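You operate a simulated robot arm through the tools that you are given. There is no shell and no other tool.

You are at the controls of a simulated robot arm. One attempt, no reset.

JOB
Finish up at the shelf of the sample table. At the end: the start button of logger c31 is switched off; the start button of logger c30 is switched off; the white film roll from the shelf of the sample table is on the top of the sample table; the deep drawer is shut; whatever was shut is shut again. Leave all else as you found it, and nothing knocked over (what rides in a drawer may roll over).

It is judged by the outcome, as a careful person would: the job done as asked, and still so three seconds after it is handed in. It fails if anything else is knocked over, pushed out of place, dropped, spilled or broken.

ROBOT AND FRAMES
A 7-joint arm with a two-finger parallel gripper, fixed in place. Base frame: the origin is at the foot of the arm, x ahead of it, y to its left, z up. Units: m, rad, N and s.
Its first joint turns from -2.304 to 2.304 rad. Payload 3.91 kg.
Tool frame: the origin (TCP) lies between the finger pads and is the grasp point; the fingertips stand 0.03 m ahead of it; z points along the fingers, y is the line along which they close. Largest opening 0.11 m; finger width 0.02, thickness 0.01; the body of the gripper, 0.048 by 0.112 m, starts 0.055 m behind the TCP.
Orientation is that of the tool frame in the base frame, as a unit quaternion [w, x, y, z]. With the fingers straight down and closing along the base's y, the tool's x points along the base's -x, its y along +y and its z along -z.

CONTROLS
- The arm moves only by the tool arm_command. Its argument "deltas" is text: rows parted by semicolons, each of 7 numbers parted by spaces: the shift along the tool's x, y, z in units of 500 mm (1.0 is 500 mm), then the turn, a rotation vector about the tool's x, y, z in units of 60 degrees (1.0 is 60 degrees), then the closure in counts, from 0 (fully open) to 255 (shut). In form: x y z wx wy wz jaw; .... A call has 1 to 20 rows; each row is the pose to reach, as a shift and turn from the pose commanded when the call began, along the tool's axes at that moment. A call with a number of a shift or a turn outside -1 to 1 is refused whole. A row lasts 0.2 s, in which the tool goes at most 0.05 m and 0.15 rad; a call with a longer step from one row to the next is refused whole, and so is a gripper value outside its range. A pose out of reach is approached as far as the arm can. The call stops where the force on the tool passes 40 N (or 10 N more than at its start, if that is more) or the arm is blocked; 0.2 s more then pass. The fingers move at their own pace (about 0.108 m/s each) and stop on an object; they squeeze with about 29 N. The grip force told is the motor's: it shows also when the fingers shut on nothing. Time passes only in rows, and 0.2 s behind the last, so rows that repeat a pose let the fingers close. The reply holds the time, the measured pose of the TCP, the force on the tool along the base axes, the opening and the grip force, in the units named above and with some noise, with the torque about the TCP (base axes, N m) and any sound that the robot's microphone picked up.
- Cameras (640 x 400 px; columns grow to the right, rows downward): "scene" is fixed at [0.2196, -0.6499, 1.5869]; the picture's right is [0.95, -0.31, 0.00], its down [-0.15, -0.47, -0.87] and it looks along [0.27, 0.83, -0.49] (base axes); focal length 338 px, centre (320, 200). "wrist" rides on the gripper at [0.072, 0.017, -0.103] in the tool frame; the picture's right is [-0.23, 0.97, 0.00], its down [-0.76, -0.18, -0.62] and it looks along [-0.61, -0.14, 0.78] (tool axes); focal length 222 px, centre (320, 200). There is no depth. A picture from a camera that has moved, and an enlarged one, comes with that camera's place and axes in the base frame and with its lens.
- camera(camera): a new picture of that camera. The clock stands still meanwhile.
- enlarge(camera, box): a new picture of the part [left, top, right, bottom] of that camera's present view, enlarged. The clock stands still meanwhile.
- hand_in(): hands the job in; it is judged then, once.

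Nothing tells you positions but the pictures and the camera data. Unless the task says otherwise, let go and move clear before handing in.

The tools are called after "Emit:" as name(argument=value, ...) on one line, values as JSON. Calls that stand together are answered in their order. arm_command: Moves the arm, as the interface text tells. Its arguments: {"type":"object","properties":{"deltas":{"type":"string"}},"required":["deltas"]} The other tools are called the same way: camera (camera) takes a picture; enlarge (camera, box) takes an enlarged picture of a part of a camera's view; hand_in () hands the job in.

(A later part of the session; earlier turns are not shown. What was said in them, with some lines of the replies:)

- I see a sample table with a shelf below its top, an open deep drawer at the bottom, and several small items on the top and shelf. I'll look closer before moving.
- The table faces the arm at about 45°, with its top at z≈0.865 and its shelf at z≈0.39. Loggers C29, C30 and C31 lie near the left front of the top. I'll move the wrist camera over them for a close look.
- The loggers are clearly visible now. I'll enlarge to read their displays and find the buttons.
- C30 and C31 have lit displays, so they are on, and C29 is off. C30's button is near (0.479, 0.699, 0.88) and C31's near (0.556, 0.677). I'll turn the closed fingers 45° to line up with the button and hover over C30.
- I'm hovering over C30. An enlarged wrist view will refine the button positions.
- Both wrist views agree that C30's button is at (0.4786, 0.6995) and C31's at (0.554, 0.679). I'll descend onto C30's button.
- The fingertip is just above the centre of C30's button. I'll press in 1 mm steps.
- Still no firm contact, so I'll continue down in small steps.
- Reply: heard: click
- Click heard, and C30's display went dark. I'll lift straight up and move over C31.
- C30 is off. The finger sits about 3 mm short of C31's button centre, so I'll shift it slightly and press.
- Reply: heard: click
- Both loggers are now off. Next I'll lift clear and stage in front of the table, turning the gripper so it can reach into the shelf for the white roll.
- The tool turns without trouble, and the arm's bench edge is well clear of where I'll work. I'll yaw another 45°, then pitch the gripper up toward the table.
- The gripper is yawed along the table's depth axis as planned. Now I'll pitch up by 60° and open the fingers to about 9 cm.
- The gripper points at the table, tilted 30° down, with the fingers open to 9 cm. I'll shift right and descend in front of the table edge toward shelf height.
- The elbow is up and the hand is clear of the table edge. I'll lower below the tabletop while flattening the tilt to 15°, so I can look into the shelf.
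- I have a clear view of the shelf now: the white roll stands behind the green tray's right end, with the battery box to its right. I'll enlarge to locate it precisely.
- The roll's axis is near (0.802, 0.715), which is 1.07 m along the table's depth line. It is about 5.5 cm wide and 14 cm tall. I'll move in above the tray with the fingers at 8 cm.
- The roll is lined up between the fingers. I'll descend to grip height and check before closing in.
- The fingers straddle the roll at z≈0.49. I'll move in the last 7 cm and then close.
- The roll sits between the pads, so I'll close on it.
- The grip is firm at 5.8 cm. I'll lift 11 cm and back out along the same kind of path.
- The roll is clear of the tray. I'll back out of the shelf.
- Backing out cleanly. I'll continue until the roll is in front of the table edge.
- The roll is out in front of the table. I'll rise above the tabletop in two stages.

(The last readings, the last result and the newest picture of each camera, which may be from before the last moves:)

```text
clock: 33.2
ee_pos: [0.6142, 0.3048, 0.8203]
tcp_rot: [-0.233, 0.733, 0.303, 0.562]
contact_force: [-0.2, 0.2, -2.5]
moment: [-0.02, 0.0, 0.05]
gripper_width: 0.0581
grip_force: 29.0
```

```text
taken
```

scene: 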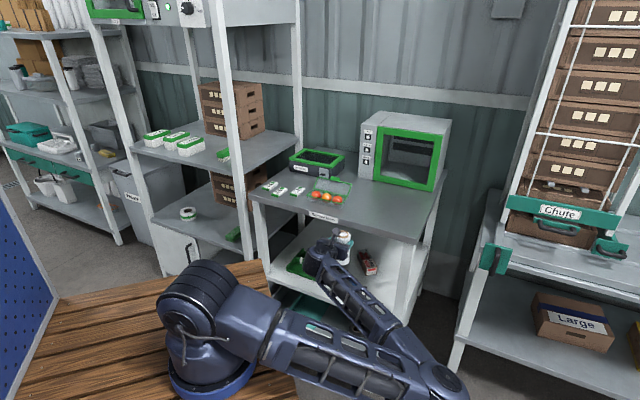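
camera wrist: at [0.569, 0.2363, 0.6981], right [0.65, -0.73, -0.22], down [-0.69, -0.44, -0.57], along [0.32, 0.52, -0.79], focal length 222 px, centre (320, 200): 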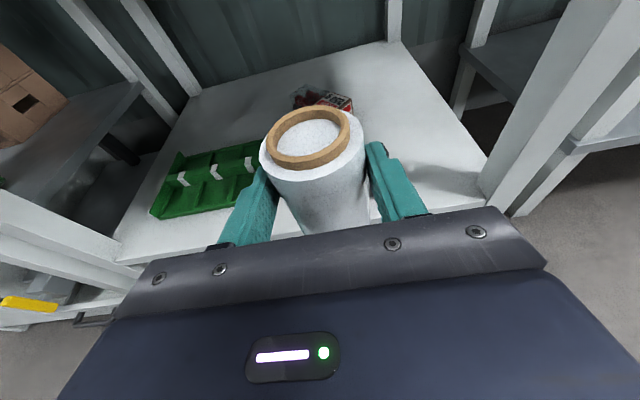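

Emit:
arm_command(deltas="0.08 0 -0.0214 0 0 0 255; 0.16 0 -0.043 0 0 0 255; 0.24 0 -0.064 0 0 0 255; 0.32 0 -0.086 0 0 0 255; 0.406 0 -0.1087 0 0 0 255; 0.406 0 -0.1087 0 0 0 255")

Emit:
camera(camera="scene")

Emit:
camera(camera="wrist")

```text
clock: 34.6
ee_pos: [0.6128, 0.3066, 1.0295]
tcp_rot: [-0.232, 0.733, 0.303, 0.563]
contact_force: [-0.3, -0.4, -2.2]
moment: [0.01, 0.0, 0.01]
gripper_width: 0.0578
grip_force: 29.1
```

```text
taken
```

scene: 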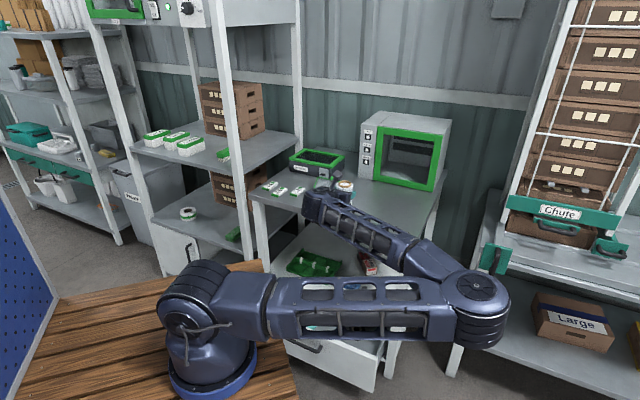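

```text
taken
camera wrist: at [0.5685, 0.2369, 1.1257], right [0.65, -0.73, -0.22], down [-0.69, -0.44, -0.57], along [0.32, 0.52, -0.79], focal length 222 px, centre (320, 200)
```

wrist: 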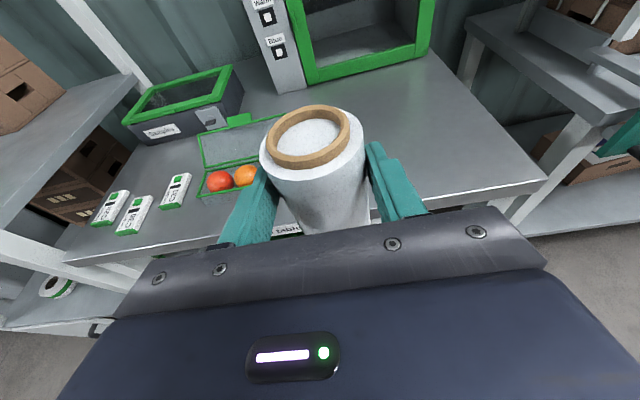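

The roll is above tabletop height. I'll move it over the free area in the right-front part of the top.

Emit:
arm_command(deltas="0.02 0.04 0.0745 0 0 0 255; 0.04 0.08 0.149 0 0 0 255; 0.06 0.115 0.2235 0 0 0 255; 0.08 0.145 0.298 0 0 0 255; 0.1 0.17 0.3725 0 0 0 255; 0.12 0.19 0.447 0 0 0 255; 0.14 0.206 0.5216 0 0 0 255; 0.14 0.206 0.5216 0 0 0 255")

Emit:
camera(camera="scene")

Emit:
camera(camera="wrist")

```text
clock: 36.4
ee_pos: [0.8762, 0.4238, 1.0285]
tcp_rot: [-0.233, 0.733, 0.304, 0.562]
contact_force: [-0.1, 0.3, -3.1]
moment: [-0.02, 0.04, 0.0]
gripper_width: 0.0578
grip_force: 28.8
```

```text
taken
```

scene: 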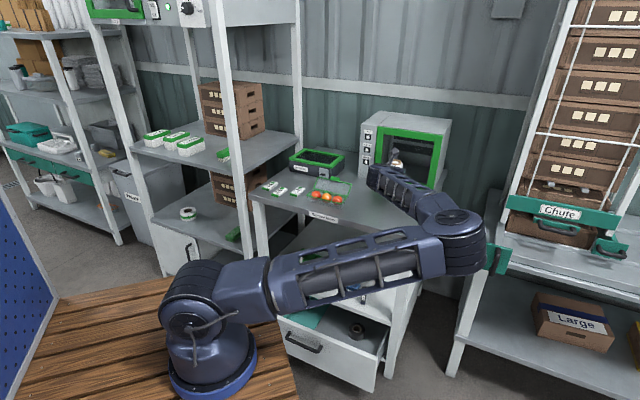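

```text
taken
camera wrist: at [0.8315, 0.3536, 1.1243], right [0.65, -0.73, -0.22], down [-0.69, -0.44, -0.57], along [0.32, 0.52, -0.79], focal length 222 px, centre (320, 200)
```

wrist: 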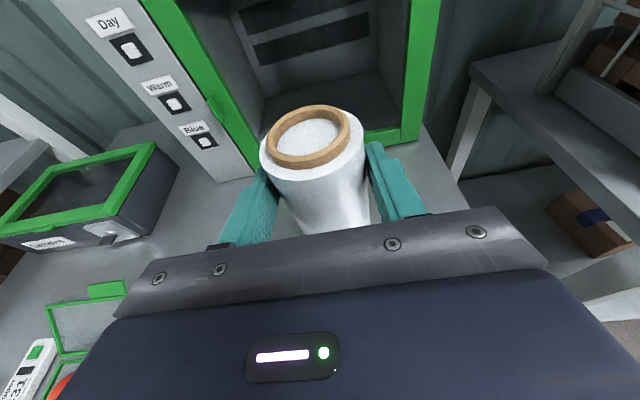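

The roll is over a free spot, clear of the tomato box and the oven. I'll lower it close to the surface.

Emit:
arm_command(deltas="-0.04 0 0.0107 0 0 0 255; -0.08 0 0.0214 0 0 0 255; -0.1062 0 0.0285 0 0 0 255; -0.1062 0 0.0285 0 0 0 255")

Emit:
enlarge(camera="scene", box=[340, 110, 500, 210])

```text
clock: 37.4
ee_pos: [0.8766, 0.4247, 0.973]
tcp_rot: [-0.233, 0.733, 0.304, 0.562]
contact_force: [-1.2, -0.1, -2.7]
moment: [-0.01, 0.05, -0.02]
gripper_width: 0.0577
grip_force: 29.2
```

```text
4.00 times, centred on (420, 160) of scene
camera zoom: at [0.2196, -0.6499, 1.5869], right [0.95, -0.31, 0.0], down [-0.15, -0.47, -0.87], along [0.27, 0.83, -0.49], focal length 1353 px, centre (-80, 360)
```

zoom: 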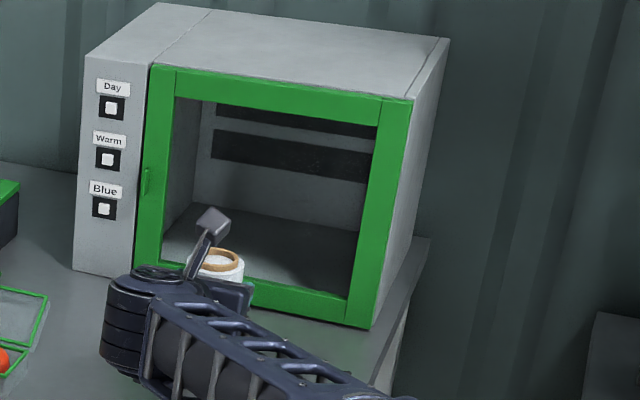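

Emit:
arm_command(deltas="-0.0029 0 0.0008 0 0 0 255; -0.0058 0 0.0016 0 0 0 255; -0.0087 0 0.0023 0 0 0 255; -0.0087 0 0.0023 0 0 0 255")

```text
clock: 38.4
ee_pos: [0.8777, 0.4248, 0.9699]
tcp_rot: [-0.234, 0.732, 0.305, 0.562]
contact_force: [0.1, 0.4, -3.0]
moment: [-0.05, 0.03, 0.01]
gripper_width: 0.0577
grip_force: 29.2
```

Emit:
arm_command(deltas="-0.0029 0 0.0008 0 0 0 255; -0.0058 0 0.0016 0 0 0 255; -0.0058 0 0.0016 0 0 0 255")

```text
clock: 39.2
ee_pos: [0.8777, 0.425, 0.9667]
tcp_rot: [-0.234, 0.731, 0.304, 0.564]
contact_force: [2.7, 0.6, 3.9]
moment: [0.24, -0.11, -0.03]
gripper_width: 0.0577
grip_force: 28.8
```

Contact with the tabletop: the force went from −3 N to +4 N. I'll release by opening the fingers to about 8 cm.

Emit:
arm_command(deltas="0 0 0 0 0 0 115; 0 0 0 0 0 0 105; 0 0 0 0 0 0 90; 0 0 0 0 0 0 70; 0 0 0 0 0 0 60; 0 0 0 0 0 0 60")

Emit:
camera(camera="wrist")

Emit:
enlarge(camera="scene", box=[340, 110, 500, 210])

```text
clock: 40.6
ee_pos: [0.877, 0.4235, 0.9676]
tcp_rot: [-0.233, 0.733, 0.303, 0.562]
contact_force: [-0.5, -0.4, -0.7]
moment: [0.0, -0.03, 0.0]
gripper_width: 0.0841
grip_force: 0.1
```

```text
taken
camera wrist: at [0.8317, 0.3545, 1.0622], right [0.65, -0.73, -0.22], down [-0.69, -0.44, -0.57], along [0.32, 0.52, -0.79], focal length 222 px, centre (320, 200)
```

wrist: 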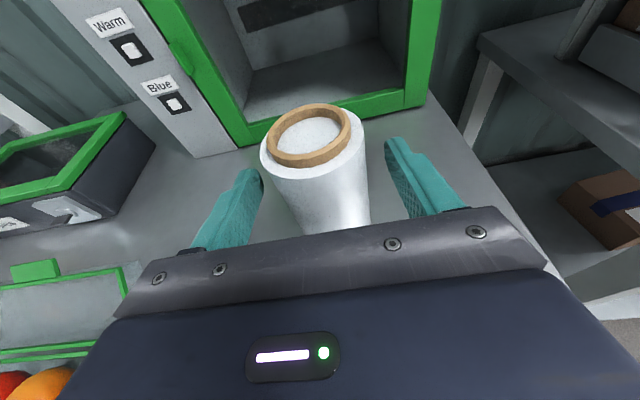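

```text
4.00 times, centred on (420, 160) of scene
camera zoom: at [0.2196, -0.6499, 1.5869], right [0.95, -0.31, 0.0], down [-0.15, -0.47, -0.87], along [0.27, 0.83, -0.49], focal length 1353 px, centre (-80, 360)
```

zoom: 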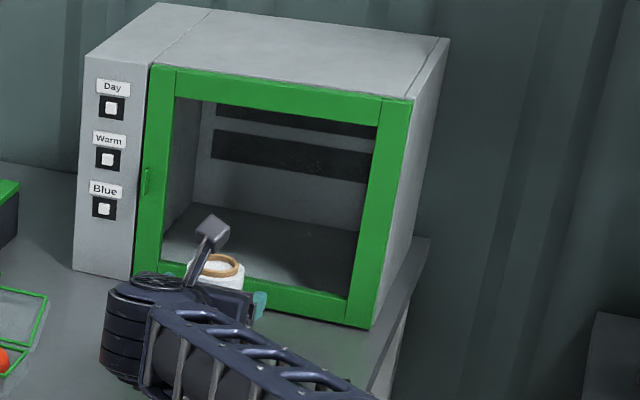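

The roll stands free on the tabletop. I'll retreat straight back and then rise slightly.

Emit:
arm_command(deltas="-0.01 0 -0.037 0 0 0 60; -0.025 0 -0.093 0 0 0 60; -0.045 0 -0.168 0 0 0 60; -0.065 0 -0.242 0 0 0 60; -0.05 0 -0.32 0 0 0 60; -0.03 0 -0.4 0 0 0 60; -0.025 0 -0.475 0 0 0 60; -0.024 0 -0.5526 0 0 0 60; -0.024 0 -0.5526 0 0 0 60")

Emit:
camera(camera="scene")

Emit:
camera(camera="wrist")

```text
clock: 42.6
ee_pos: [0.6887, 0.2357, 1.0277]
tcp_rot: [-0.233, 0.733, 0.303, 0.562]
contact_force: [0.2, -0.9, 0.5]
moment: [0.01, 0.01, -0.04]
gripper_width: 0.0843
grip_force: 0.1
```

```text
taken
```

scene: 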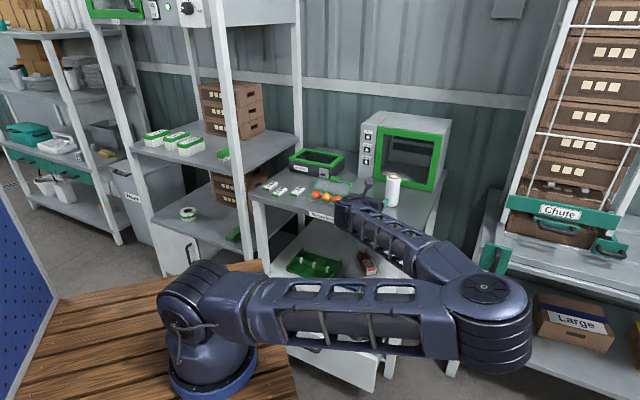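

```text
taken
camera wrist: at [0.6429, 0.1655, 1.1231], right [0.65, -0.73, -0.22], down [-0.69, -0.44, -0.57], along [0.32, 0.52, -0.79], focal length 222 px, centre (320, 200)
```

wrist: 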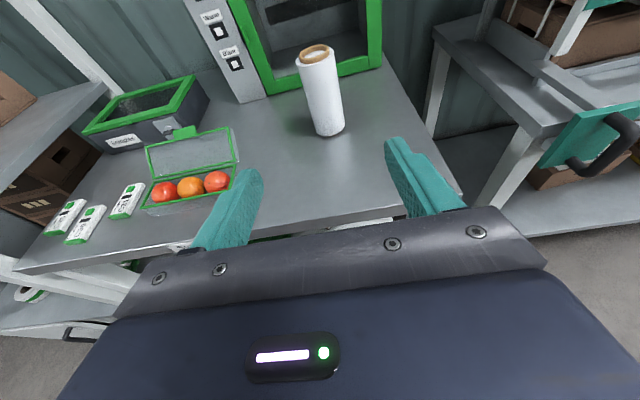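

The roll stands upright on the top. Next is the drawer: its face is near depth 0.58, from about z=0.12 to 0.34, with the handle centred. I'll turn the tool back to pointing down, fingers closed, before descending to push.

Emit:
arm_command(deltas="0.014 -0.018 -0.017 0 -0.125 0 120; 0.028 -0.035 -0.034 0 -0.25 0 200; 0.042 -0.053 -0.05 0 -0.375 0 255; 0.056 -0.07 -0.067 0 -0.5 0 255; 0.07 -0.088 -0.084 0 -0.625 0 255; 0.084 -0.105 -0.1 0 -0.75 0 255; 0.097 -0.123 -0.117 0 -0.875 0 255; 0.109 -0.14 -0.133 0 -1.0 0 255; 0.109 -0.14 -0.133 0 -1.0 0 255")

Emit:
camera(camera="scene")

```text
clock: 44.6
ee_pos: [0.6021, 0.249, 1.0973]
tcp_rot: [-0.049, 0.916, 0.38, 0.119]
contact_force: [1.0, -0.3, -0.1]
moment: [0.03, 0.0, 0.0]
gripper_width: 0.0001
grip_force: 28.8
```

```text
taken
```

scene: 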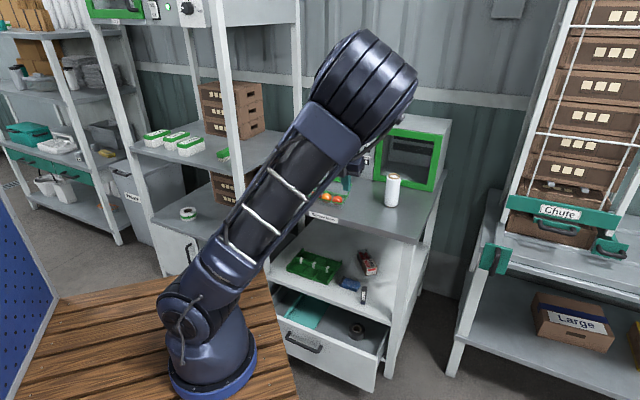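

With the tool pointing down, the elbow rises, which is what I want. I'll pitch to about 55°, back off in front of the drawer and start descending, checking the arm's shape as I go.

Emit:
arm_command(deltas="-0.054 0 0.072 0 0.055 0 255; -0.109 0 0.143 0 0.11 0 255; -0.163 0 0.215 0 0.165 0 255; -0.217 0 0.287 0 0.22 0 255; -0.272 0 0.358 0 0.275 0 255; -0.326 0 0.43 0 0.333 0 255; -0.326 0 0.43 0 0.333 0 255")

Emit:
camera(camera="scene")

Emit:
camera(camera="wrist")

```text
clock: 46.2
ee_pos: [0.5569, 0.1919, 0.844]
tcp_rot: [-0.115, 0.881, 0.365, 0.278]
contact_force: [0.5, -0.7, -0.7]
moment: [-0.03, -0.02, 0.0]
gripper_width: 0.0
grip_force: 28.8
out of reach, approached as far as the arm can: row 5, 6, 7
```

```text
taken
```

scene: 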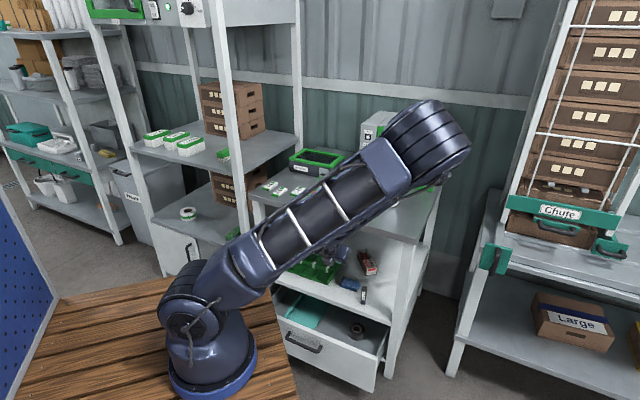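

```text
taken
camera wrist: at [0.5688, 0.18, 0.9684], right [0.56, -0.82, -0.13], down [-0.82, -0.57, 0.07], along [-0.13, 0.07, -0.99], focal length 222 px, centre (320, 200)
```

wrist: 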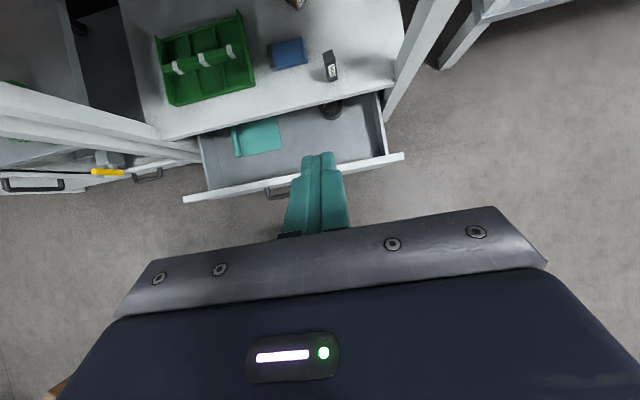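

The limit there was only the arm folding too tightly; the hand is near depth 0.53 and the drawer face is at about 0.58. Descending straight down unfolds it, so I'll go partway and check.

Emit:
arm_command(deltas="-0.045 0 0.07 0 0 0 255; -0.095 0 0.145 0 0 0 255; -0.145 0 0.22 0 0 0 255; -0.195 0 0.295 0 0 0 255; -0.245 0 0.37 0 0 0 255; -0.28 0 0.415 0 0 0 255; -0.28 0 0.415 0 0 0 255")

Emit:
camera(camera="scene")

Emit:
camera(camera="wrist")

```text
clock: 47.8
ee_pos: [0.5614, 0.1931, 0.5927]
tcp_rot: [-0.115, 0.881, 0.365, 0.278]
contact_force: [-0.4, -0.8, 0.0]
moment: [-0.02, 0.0, -0.03]
gripper_width: 0.0
grip_force: 29.5
```

```text
taken
```

scene: 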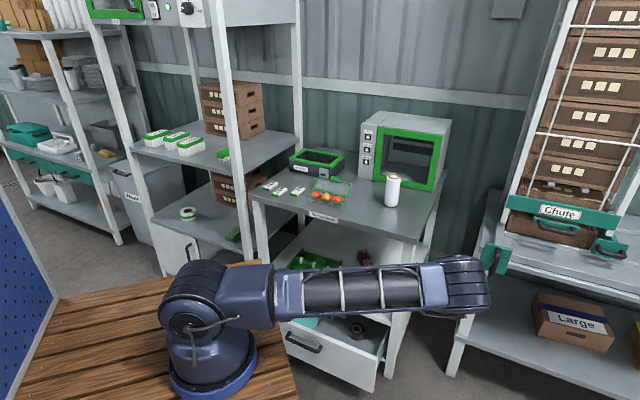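

```text
taken
camera wrist: at [0.5738, 0.1804, 0.7173], right [0.56, -0.82, -0.13], down [-0.82, -0.57, 0.07], along [-0.13, 0.07, -0.99], focal length 222 px, centre (320, 200)
```

wrist: 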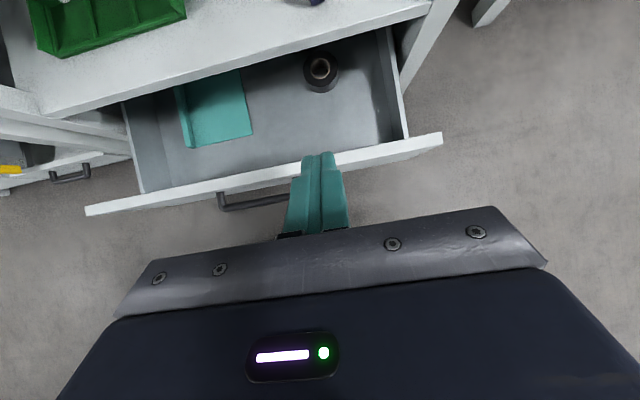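

The arm is clear of the bench and the drawer is fully visible; the fingers are right of its handle. I'll descend to drawer-face height, just in front of it.

Emit:
arm_command(deltas="-0.065 0 0.07 0 0 0 255; -0.125 0 0.145 0 0 0 255; -0.185 0 0.22 0 0 0 255; -0.245 0 0.295 0 0 0 255; -0.3 0 0.37 0 0 0 255; -0.354 0 0.443 0 0 0 255; -0.354 0 0.443 0 0 0 255")

Emit:
camera(camera="scene")

Emit:
camera(camera="wrist")

```text
clock: 49.4
ee_pos: [0.548, 0.1794, 0.3116]
tcp_rot: [-0.115, 0.881, 0.365, 0.278]
contact_force: [-0.4, -0.4, -0.8]
moment: [0.0, -0.01, -0.02]
gripper_width: 0.0
grip_force: 28.6
```

```text
taken
```

scene: 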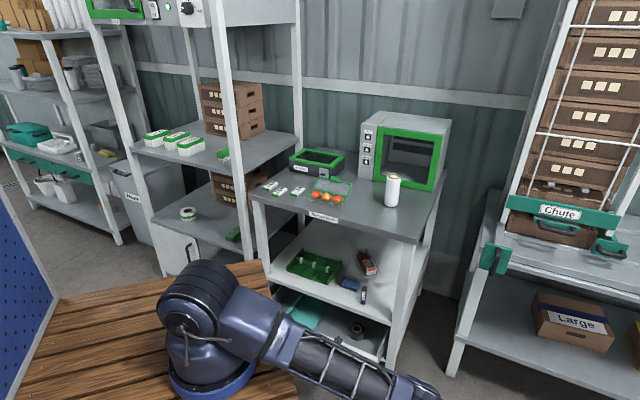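

```text
taken
camera wrist: at [0.5602, 0.1673, 0.4374], right [0.56, -0.82, -0.13], down [-0.82, -0.57, 0.07], along [-0.13, 0.07, -0.99], focal length 222 px, centre (320, 200)
```

wrist: 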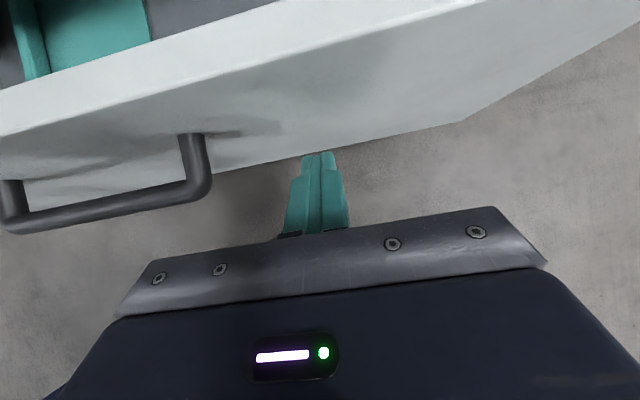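

The fingertip faces the drawer front just right of the handle. I'll push the drawer in slowly.

Emit:
arm_command(deltas="0.029 0 0.0206 0 0 0 255; 0.058 0 0.041 0 0 0 255; 0.087 0 0.0615 0 0 0 255; 0.116 0 0.082 0 0 0 255; 0.145 0 0.1025 0 0 0 255; 0.174 0 0.123 0 0 0 255; 0.203 0 0.1435 0 0 0 255; 0.232 0 0.164 0 0 0 255; 0.261 0 0.185 0 0 0 255; 0.278 0 0.1945 0 0 0 255; 0.278 0 0.1945 0 0 0 255")

Emit:
camera(camera="scene")

Emit:
camera(camera="wrist")

```text
clock: 51.8
ee_pos: [0.6685, 0.3006, 0.3124]
tcp_rot: [-0.115, 0.881, 0.365, 0.277]
contact_force: [0.7, -0.9, 0.4]
moment: [-0.02, 0.02, 0.05]
gripper_width: 0.0
grip_force: 29.3
```

```text
taken
```

scene: 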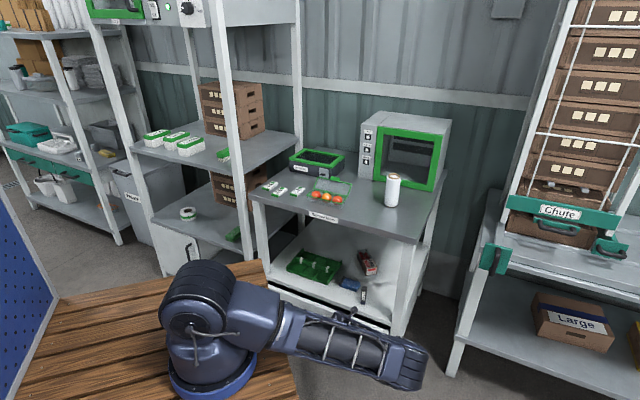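

```text
taken
camera wrist: at [0.6798, 0.2893, 0.4378], right [0.56, -0.82, -0.13], down [-0.82, -0.57, 0.07], along [-0.13, 0.07, -0.99], focal length 222 px, centre (320, 200)
```

wrist: 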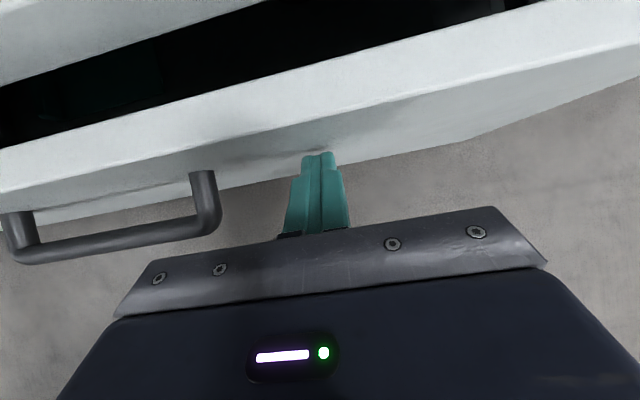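

The drawer is gliding in with little resistance, and a small gap remains. I'll keep pushing gently until it seats.

Emit:
arm_command(deltas="0.0165 0 0.0115 0 0 0 255; 0.033 0 0.023 0 0 0 255; 0.0495 0 0.0345 0 0 0 255; 0.066 0 0.046 0 0 0 255; 0.066 0 0.046 0 0 0 255")

Emit:
camera(camera="wrist")

Emit:
enlarge(camera="scene", box=[240, 220, 440, 345])

```text
clock: 52.8
ee_pos: [0.6911, 0.325, 0.3103]
tcp_rot: [-0.114, 0.881, 0.365, 0.277]
contact_force: [-1.7, -1.3, -0.2]
moment: [0.01, -0.02, -0.02]
gripper_width: 0.0
grip_force: 29.4
stopped in row 4: the force on the tool passed its limit at 61 N (the readings are from after the stop); the commanded pose is now the measured one
```

```text
taken
camera wrist: at [0.7039, 0.313, 0.4355], right [0.56, -0.82, -0.13], down [-0.82, -0.57, 0.08], along [-0.14, 0.06, -0.99], focal length 222 px, centre (320, 200)
```

wrist: 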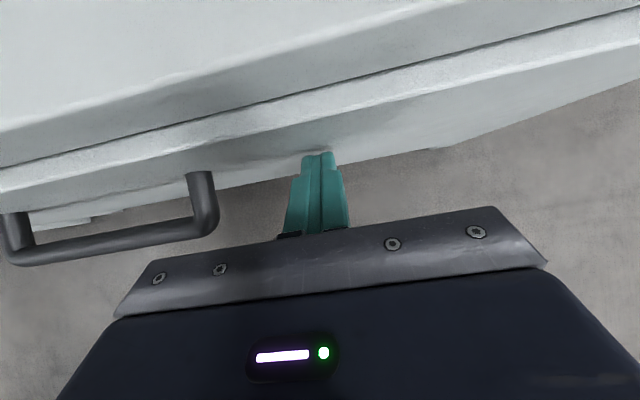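

```text
3.20 times, centred on (340, 282) of scene
camera zoom: at [0.2196, -0.6499, 1.5869], right [0.95, -0.31, 0.0], down [-0.15, -0.47, -0.87], along [0.27, 0.83, -0.49], focal length 1082 px, centre (256, -64)
```

zoom: 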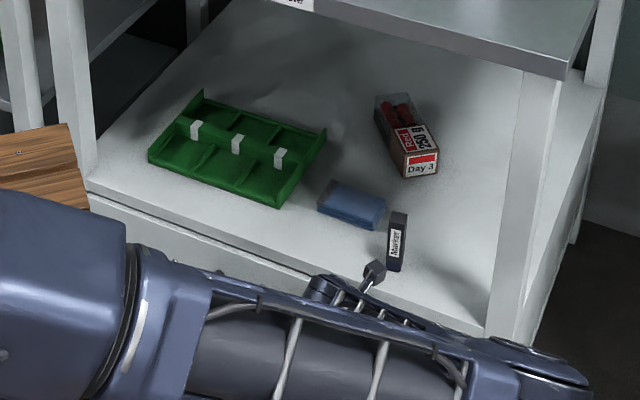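

The drawer reached its end stop. One more gentle nudge will make sure it hasn't rebounded.

Emit:
arm_command(deltas="0.0016 0 0.0011 0 0 0 255; 0.0033 0 0.0023 0 0 0 255; 0.005 0 0.0034 0 0 0 255; 0.0066 0 0.0046 0 0 0 255; 0.0066 0 0.0046 0 0 0 255")

Emit:
camera(camera="wrist")

```text
clock: 53.5
ee_pos: [0.6915, 0.3253, 0.3096]
tcp_rot: [-0.114, 0.882, 0.366, 0.274]
contact_force: [-2.2, -1.1, 0.5]
moment: [-0.01, 0.04, -0.01]
gripper_width: 0.0001
grip_force: 29.0
stopped in row 3: the force on the tool passed its limit at 44 N (the readings are from after the stop); the commanded pose is now the measured one
```

```text
taken
camera wrist: at [0.7044, 0.3131, 0.4346], right [0.56, -0.82, -0.13], down [-0.82, -0.57, 0.08], along [-0.14, 0.06, -0.99], focal length 222 px, centre (320, 200)
```

wrist: 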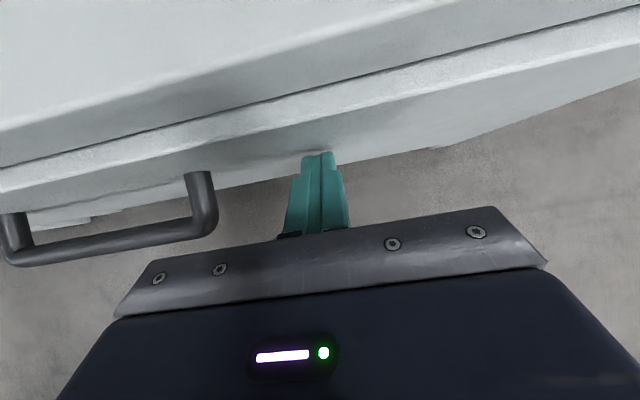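

The drawer is hard against its stop, so it's shut. I'll back off straight out.

Emit:
arm_command(deltas="-0.04 0 -0.028 0 0 0 255; -0.1 0 -0.07 0 0 0 255; -0.16 0 -0.112 0 0 0 255; -0.22 0 -0.154 0 0 0 255; -0.28 0 -0.196 0 0 0 255; -0.31 0 -0.218 0 0 0 255; -0.31 0 -0.218 0 0 0 255")

Emit:
camera(camera="wrist")

```text
clock: 55.0
ee_pos: [0.5581, 0.1918, 0.3116]
tcp_rot: [-0.113, 0.882, 0.365, 0.275]
contact_force: [0.8, -0.1, 0.7]
moment: [0.0, 0.04, 0.0]
gripper_width: 0.0
grip_force: 29.4
```

```text
taken
camera wrist: at [0.5708, 0.1799, 0.4375], right [0.56, -0.82, -0.13], down [-0.82, -0.57, 0.08], along [-0.14, 0.06, -0.99], focal length 222 px, centre (320, 200)
```

wrist: 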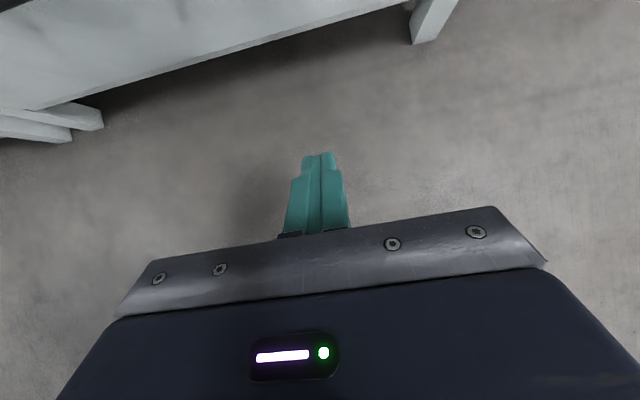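

The hand is clear. I'll rise back up in front of the table and check everything.

Emit:
arm_command(deltas="0.055 0 -0.073 0 0 0 255; 0.11 0 -0.146 0 0 0 255; 0.166 0 -0.22 0 0 0 255; 0.221 0 -0.293 0 0 0 255; 0.277 0 -0.366 0 0 0 255; 0.332 0 -0.439 0 0 0 255; 0.387 0 -0.512 0 0 0 255; 0.443 0 -0.585 0 0 0 255; 0.498 0 -0.658 0 0 0 255; 0.553 0 -0.731 0 0 0 255; 0.609 0 -0.805 0 0 0 255; 0.664 0 -0.878 0 0 0 255; 0.664 0 -0.878 0 0 0 255")

Emit:
camera(camera="scene")

Emit:
camera(camera="wrist")

```text
clock: 57.9
ee_pos: [0.5743, 0.2072, 0.8612]
tcp_rot: [-0.114, 0.882, 0.366, 0.275]
contact_force: [-0.5, 0.0, 0.5]
moment: [0.05, 0.02, -0.03]
gripper_width: 0.0002
grip_force: 28.9
```

```text
taken
```

scene: 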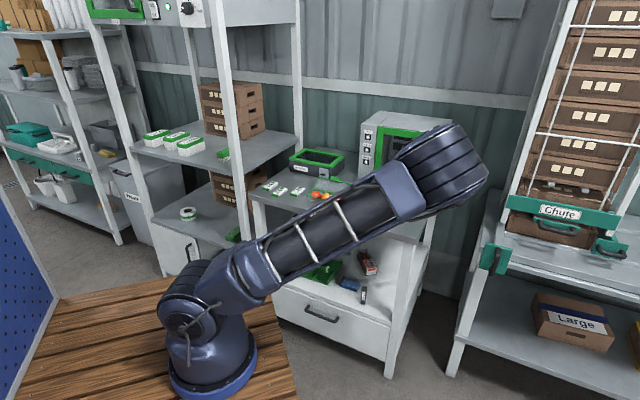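

```text
taken
camera wrist: at [0.5873, 0.1963, 0.9863], right [0.56, -0.82, -0.13], down [-0.82, -0.57, 0.08], along [-0.14, 0.06, -0.99], focal length 222 px, centre (320, 200)
```

wrist: 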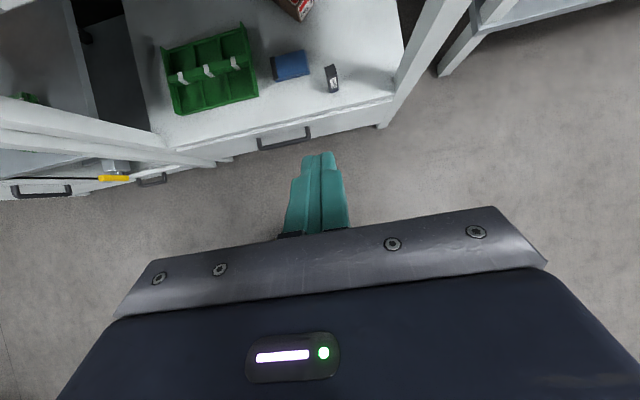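

The drawer is shut. I'll rise a little more and tilt up to check the tabletop.

Emit:
arm_command(deltas="0.044 0 -0.051 0 0.1 0 255; 0.088 0 -0.102 0 0.2 0 255; 0.131 0 -0.153 0 0.3 0 255; 0.175 0 -0.204 0 0.4 0 255; 0.219 0 -0.255 0 0.5 0 255; 0.262 0 -0.305 0 0.6 0 255; 0.262 0 -0.305 0 0.6 0 255")

Emit:
camera(camera="wrist")

Emit:
camera(camera="scene")

Emit:
enlarge(camera="scene", box=[240, 140, 460, 280])

```text
clock: 59.5
ee_pos: [0.6093, 0.2341, 1.0656]
tcp_rot: [-0.222, 0.753, 0.313, 0.534]
contact_force: [0.7, 0.7, -0.2]
moment: [-0.02, 0.02, 0.02]
gripper_width: 0.0001
grip_force: 28.8
out of reach, approached as far as the arm can: row 3, 4, 5, 6, 7
```

```text
taken
camera wrist: at [0.5691, 0.1695, 1.1665], right [0.64, -0.74, -0.21], down [-0.72, -0.47, -0.51], along [0.28, 0.48, -0.83], focal length 222 px, centre (320, 200)
```

wrist: 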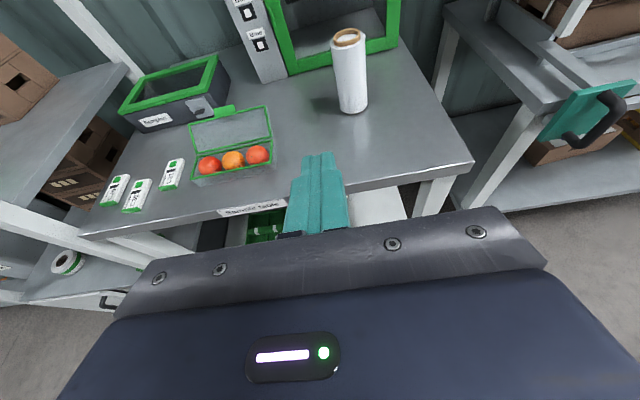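

```text
taken
```

scene: 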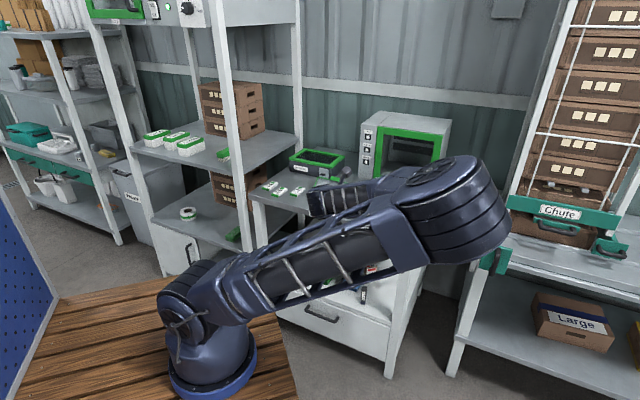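

```text
2.86 times, centred on (350, 210) of scene
camera zoom: at [0.2196, -0.6499, 1.5869], right [0.95, -0.31, 0.0], down [-0.15, -0.47, -0.87], along [0.27, 0.83, -0.49], focal length 966 px, centre (234, 171)
```

zoom: 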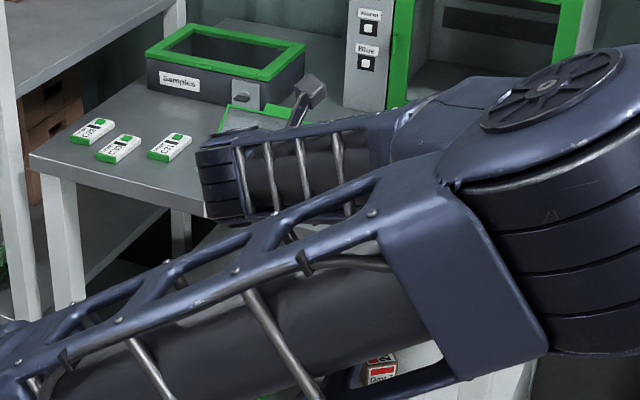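

The roll is upright and the drawer is shut. One last close look at the logger displays.

Emit:
enlarge(camera="scene", box=[255, 170, 315, 205])

Emit:
enlarge(camera="wrist", box=[80, 30, 400, 230])

```text
10.67 times, centred on (285, 188) of scene
camera zoom: at [0.2196, -0.6499, 1.5869], right [0.95, -0.31, 0.0], down [-0.15, -0.47, -0.87], along [0.27, 0.83, -0.49], focal length 3608 px, centre (693, 333)
```

zoom: 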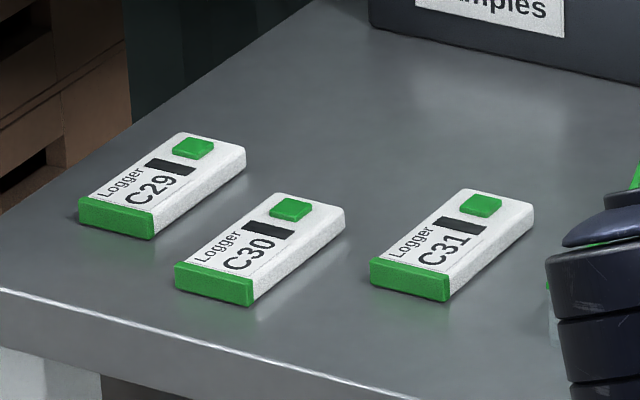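

```text
2.00 times, centred on (240, 130) of wrist
camera zoom: at [0.5691, 0.1695, 1.1665], right [0.64, -0.74, -0.21], down [-0.72, -0.47, -0.51], along [0.28, 0.48, -0.83], focal length 444 px, centre (480, 340)
```

zoom: 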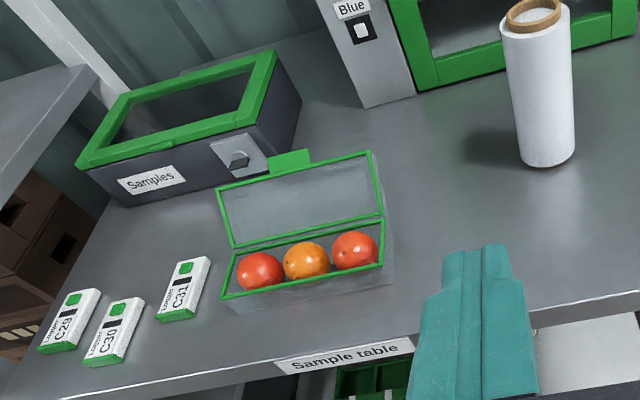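

All three loggers now show dark displays, and C29 was left alone. The white roll stands on the tabletop, the deep drawer is shut, and nothing else has moved. The gripper is empty and clear, so I'm handing in.

Emit:
hand_in()

```text
The job is handed in.
```

The job is handed in, and everything you asked for looked done in my last pictures; I haven't seen the judge's result.

- **Loggers:** C30 and C31 are both off. Each button clicked when pressed and its display went dark. C29 was already off and I left it alone.
- **White film roll:** It stands upright on the right-front part of the sample table's top, clear of the tomato box and the oven.
- **Deep drawer:** I pushed it in until it hit its stop. A second nudge met the stop again, and it still looked shut once the hand was clear.
- **Everything else:** I opened nothing, so nothing else needed shutting. I saw nothing knocked over or moved, but the shut drawer hides the tape roll and the teal sheet in it. The gripper is empty and clear of the table.
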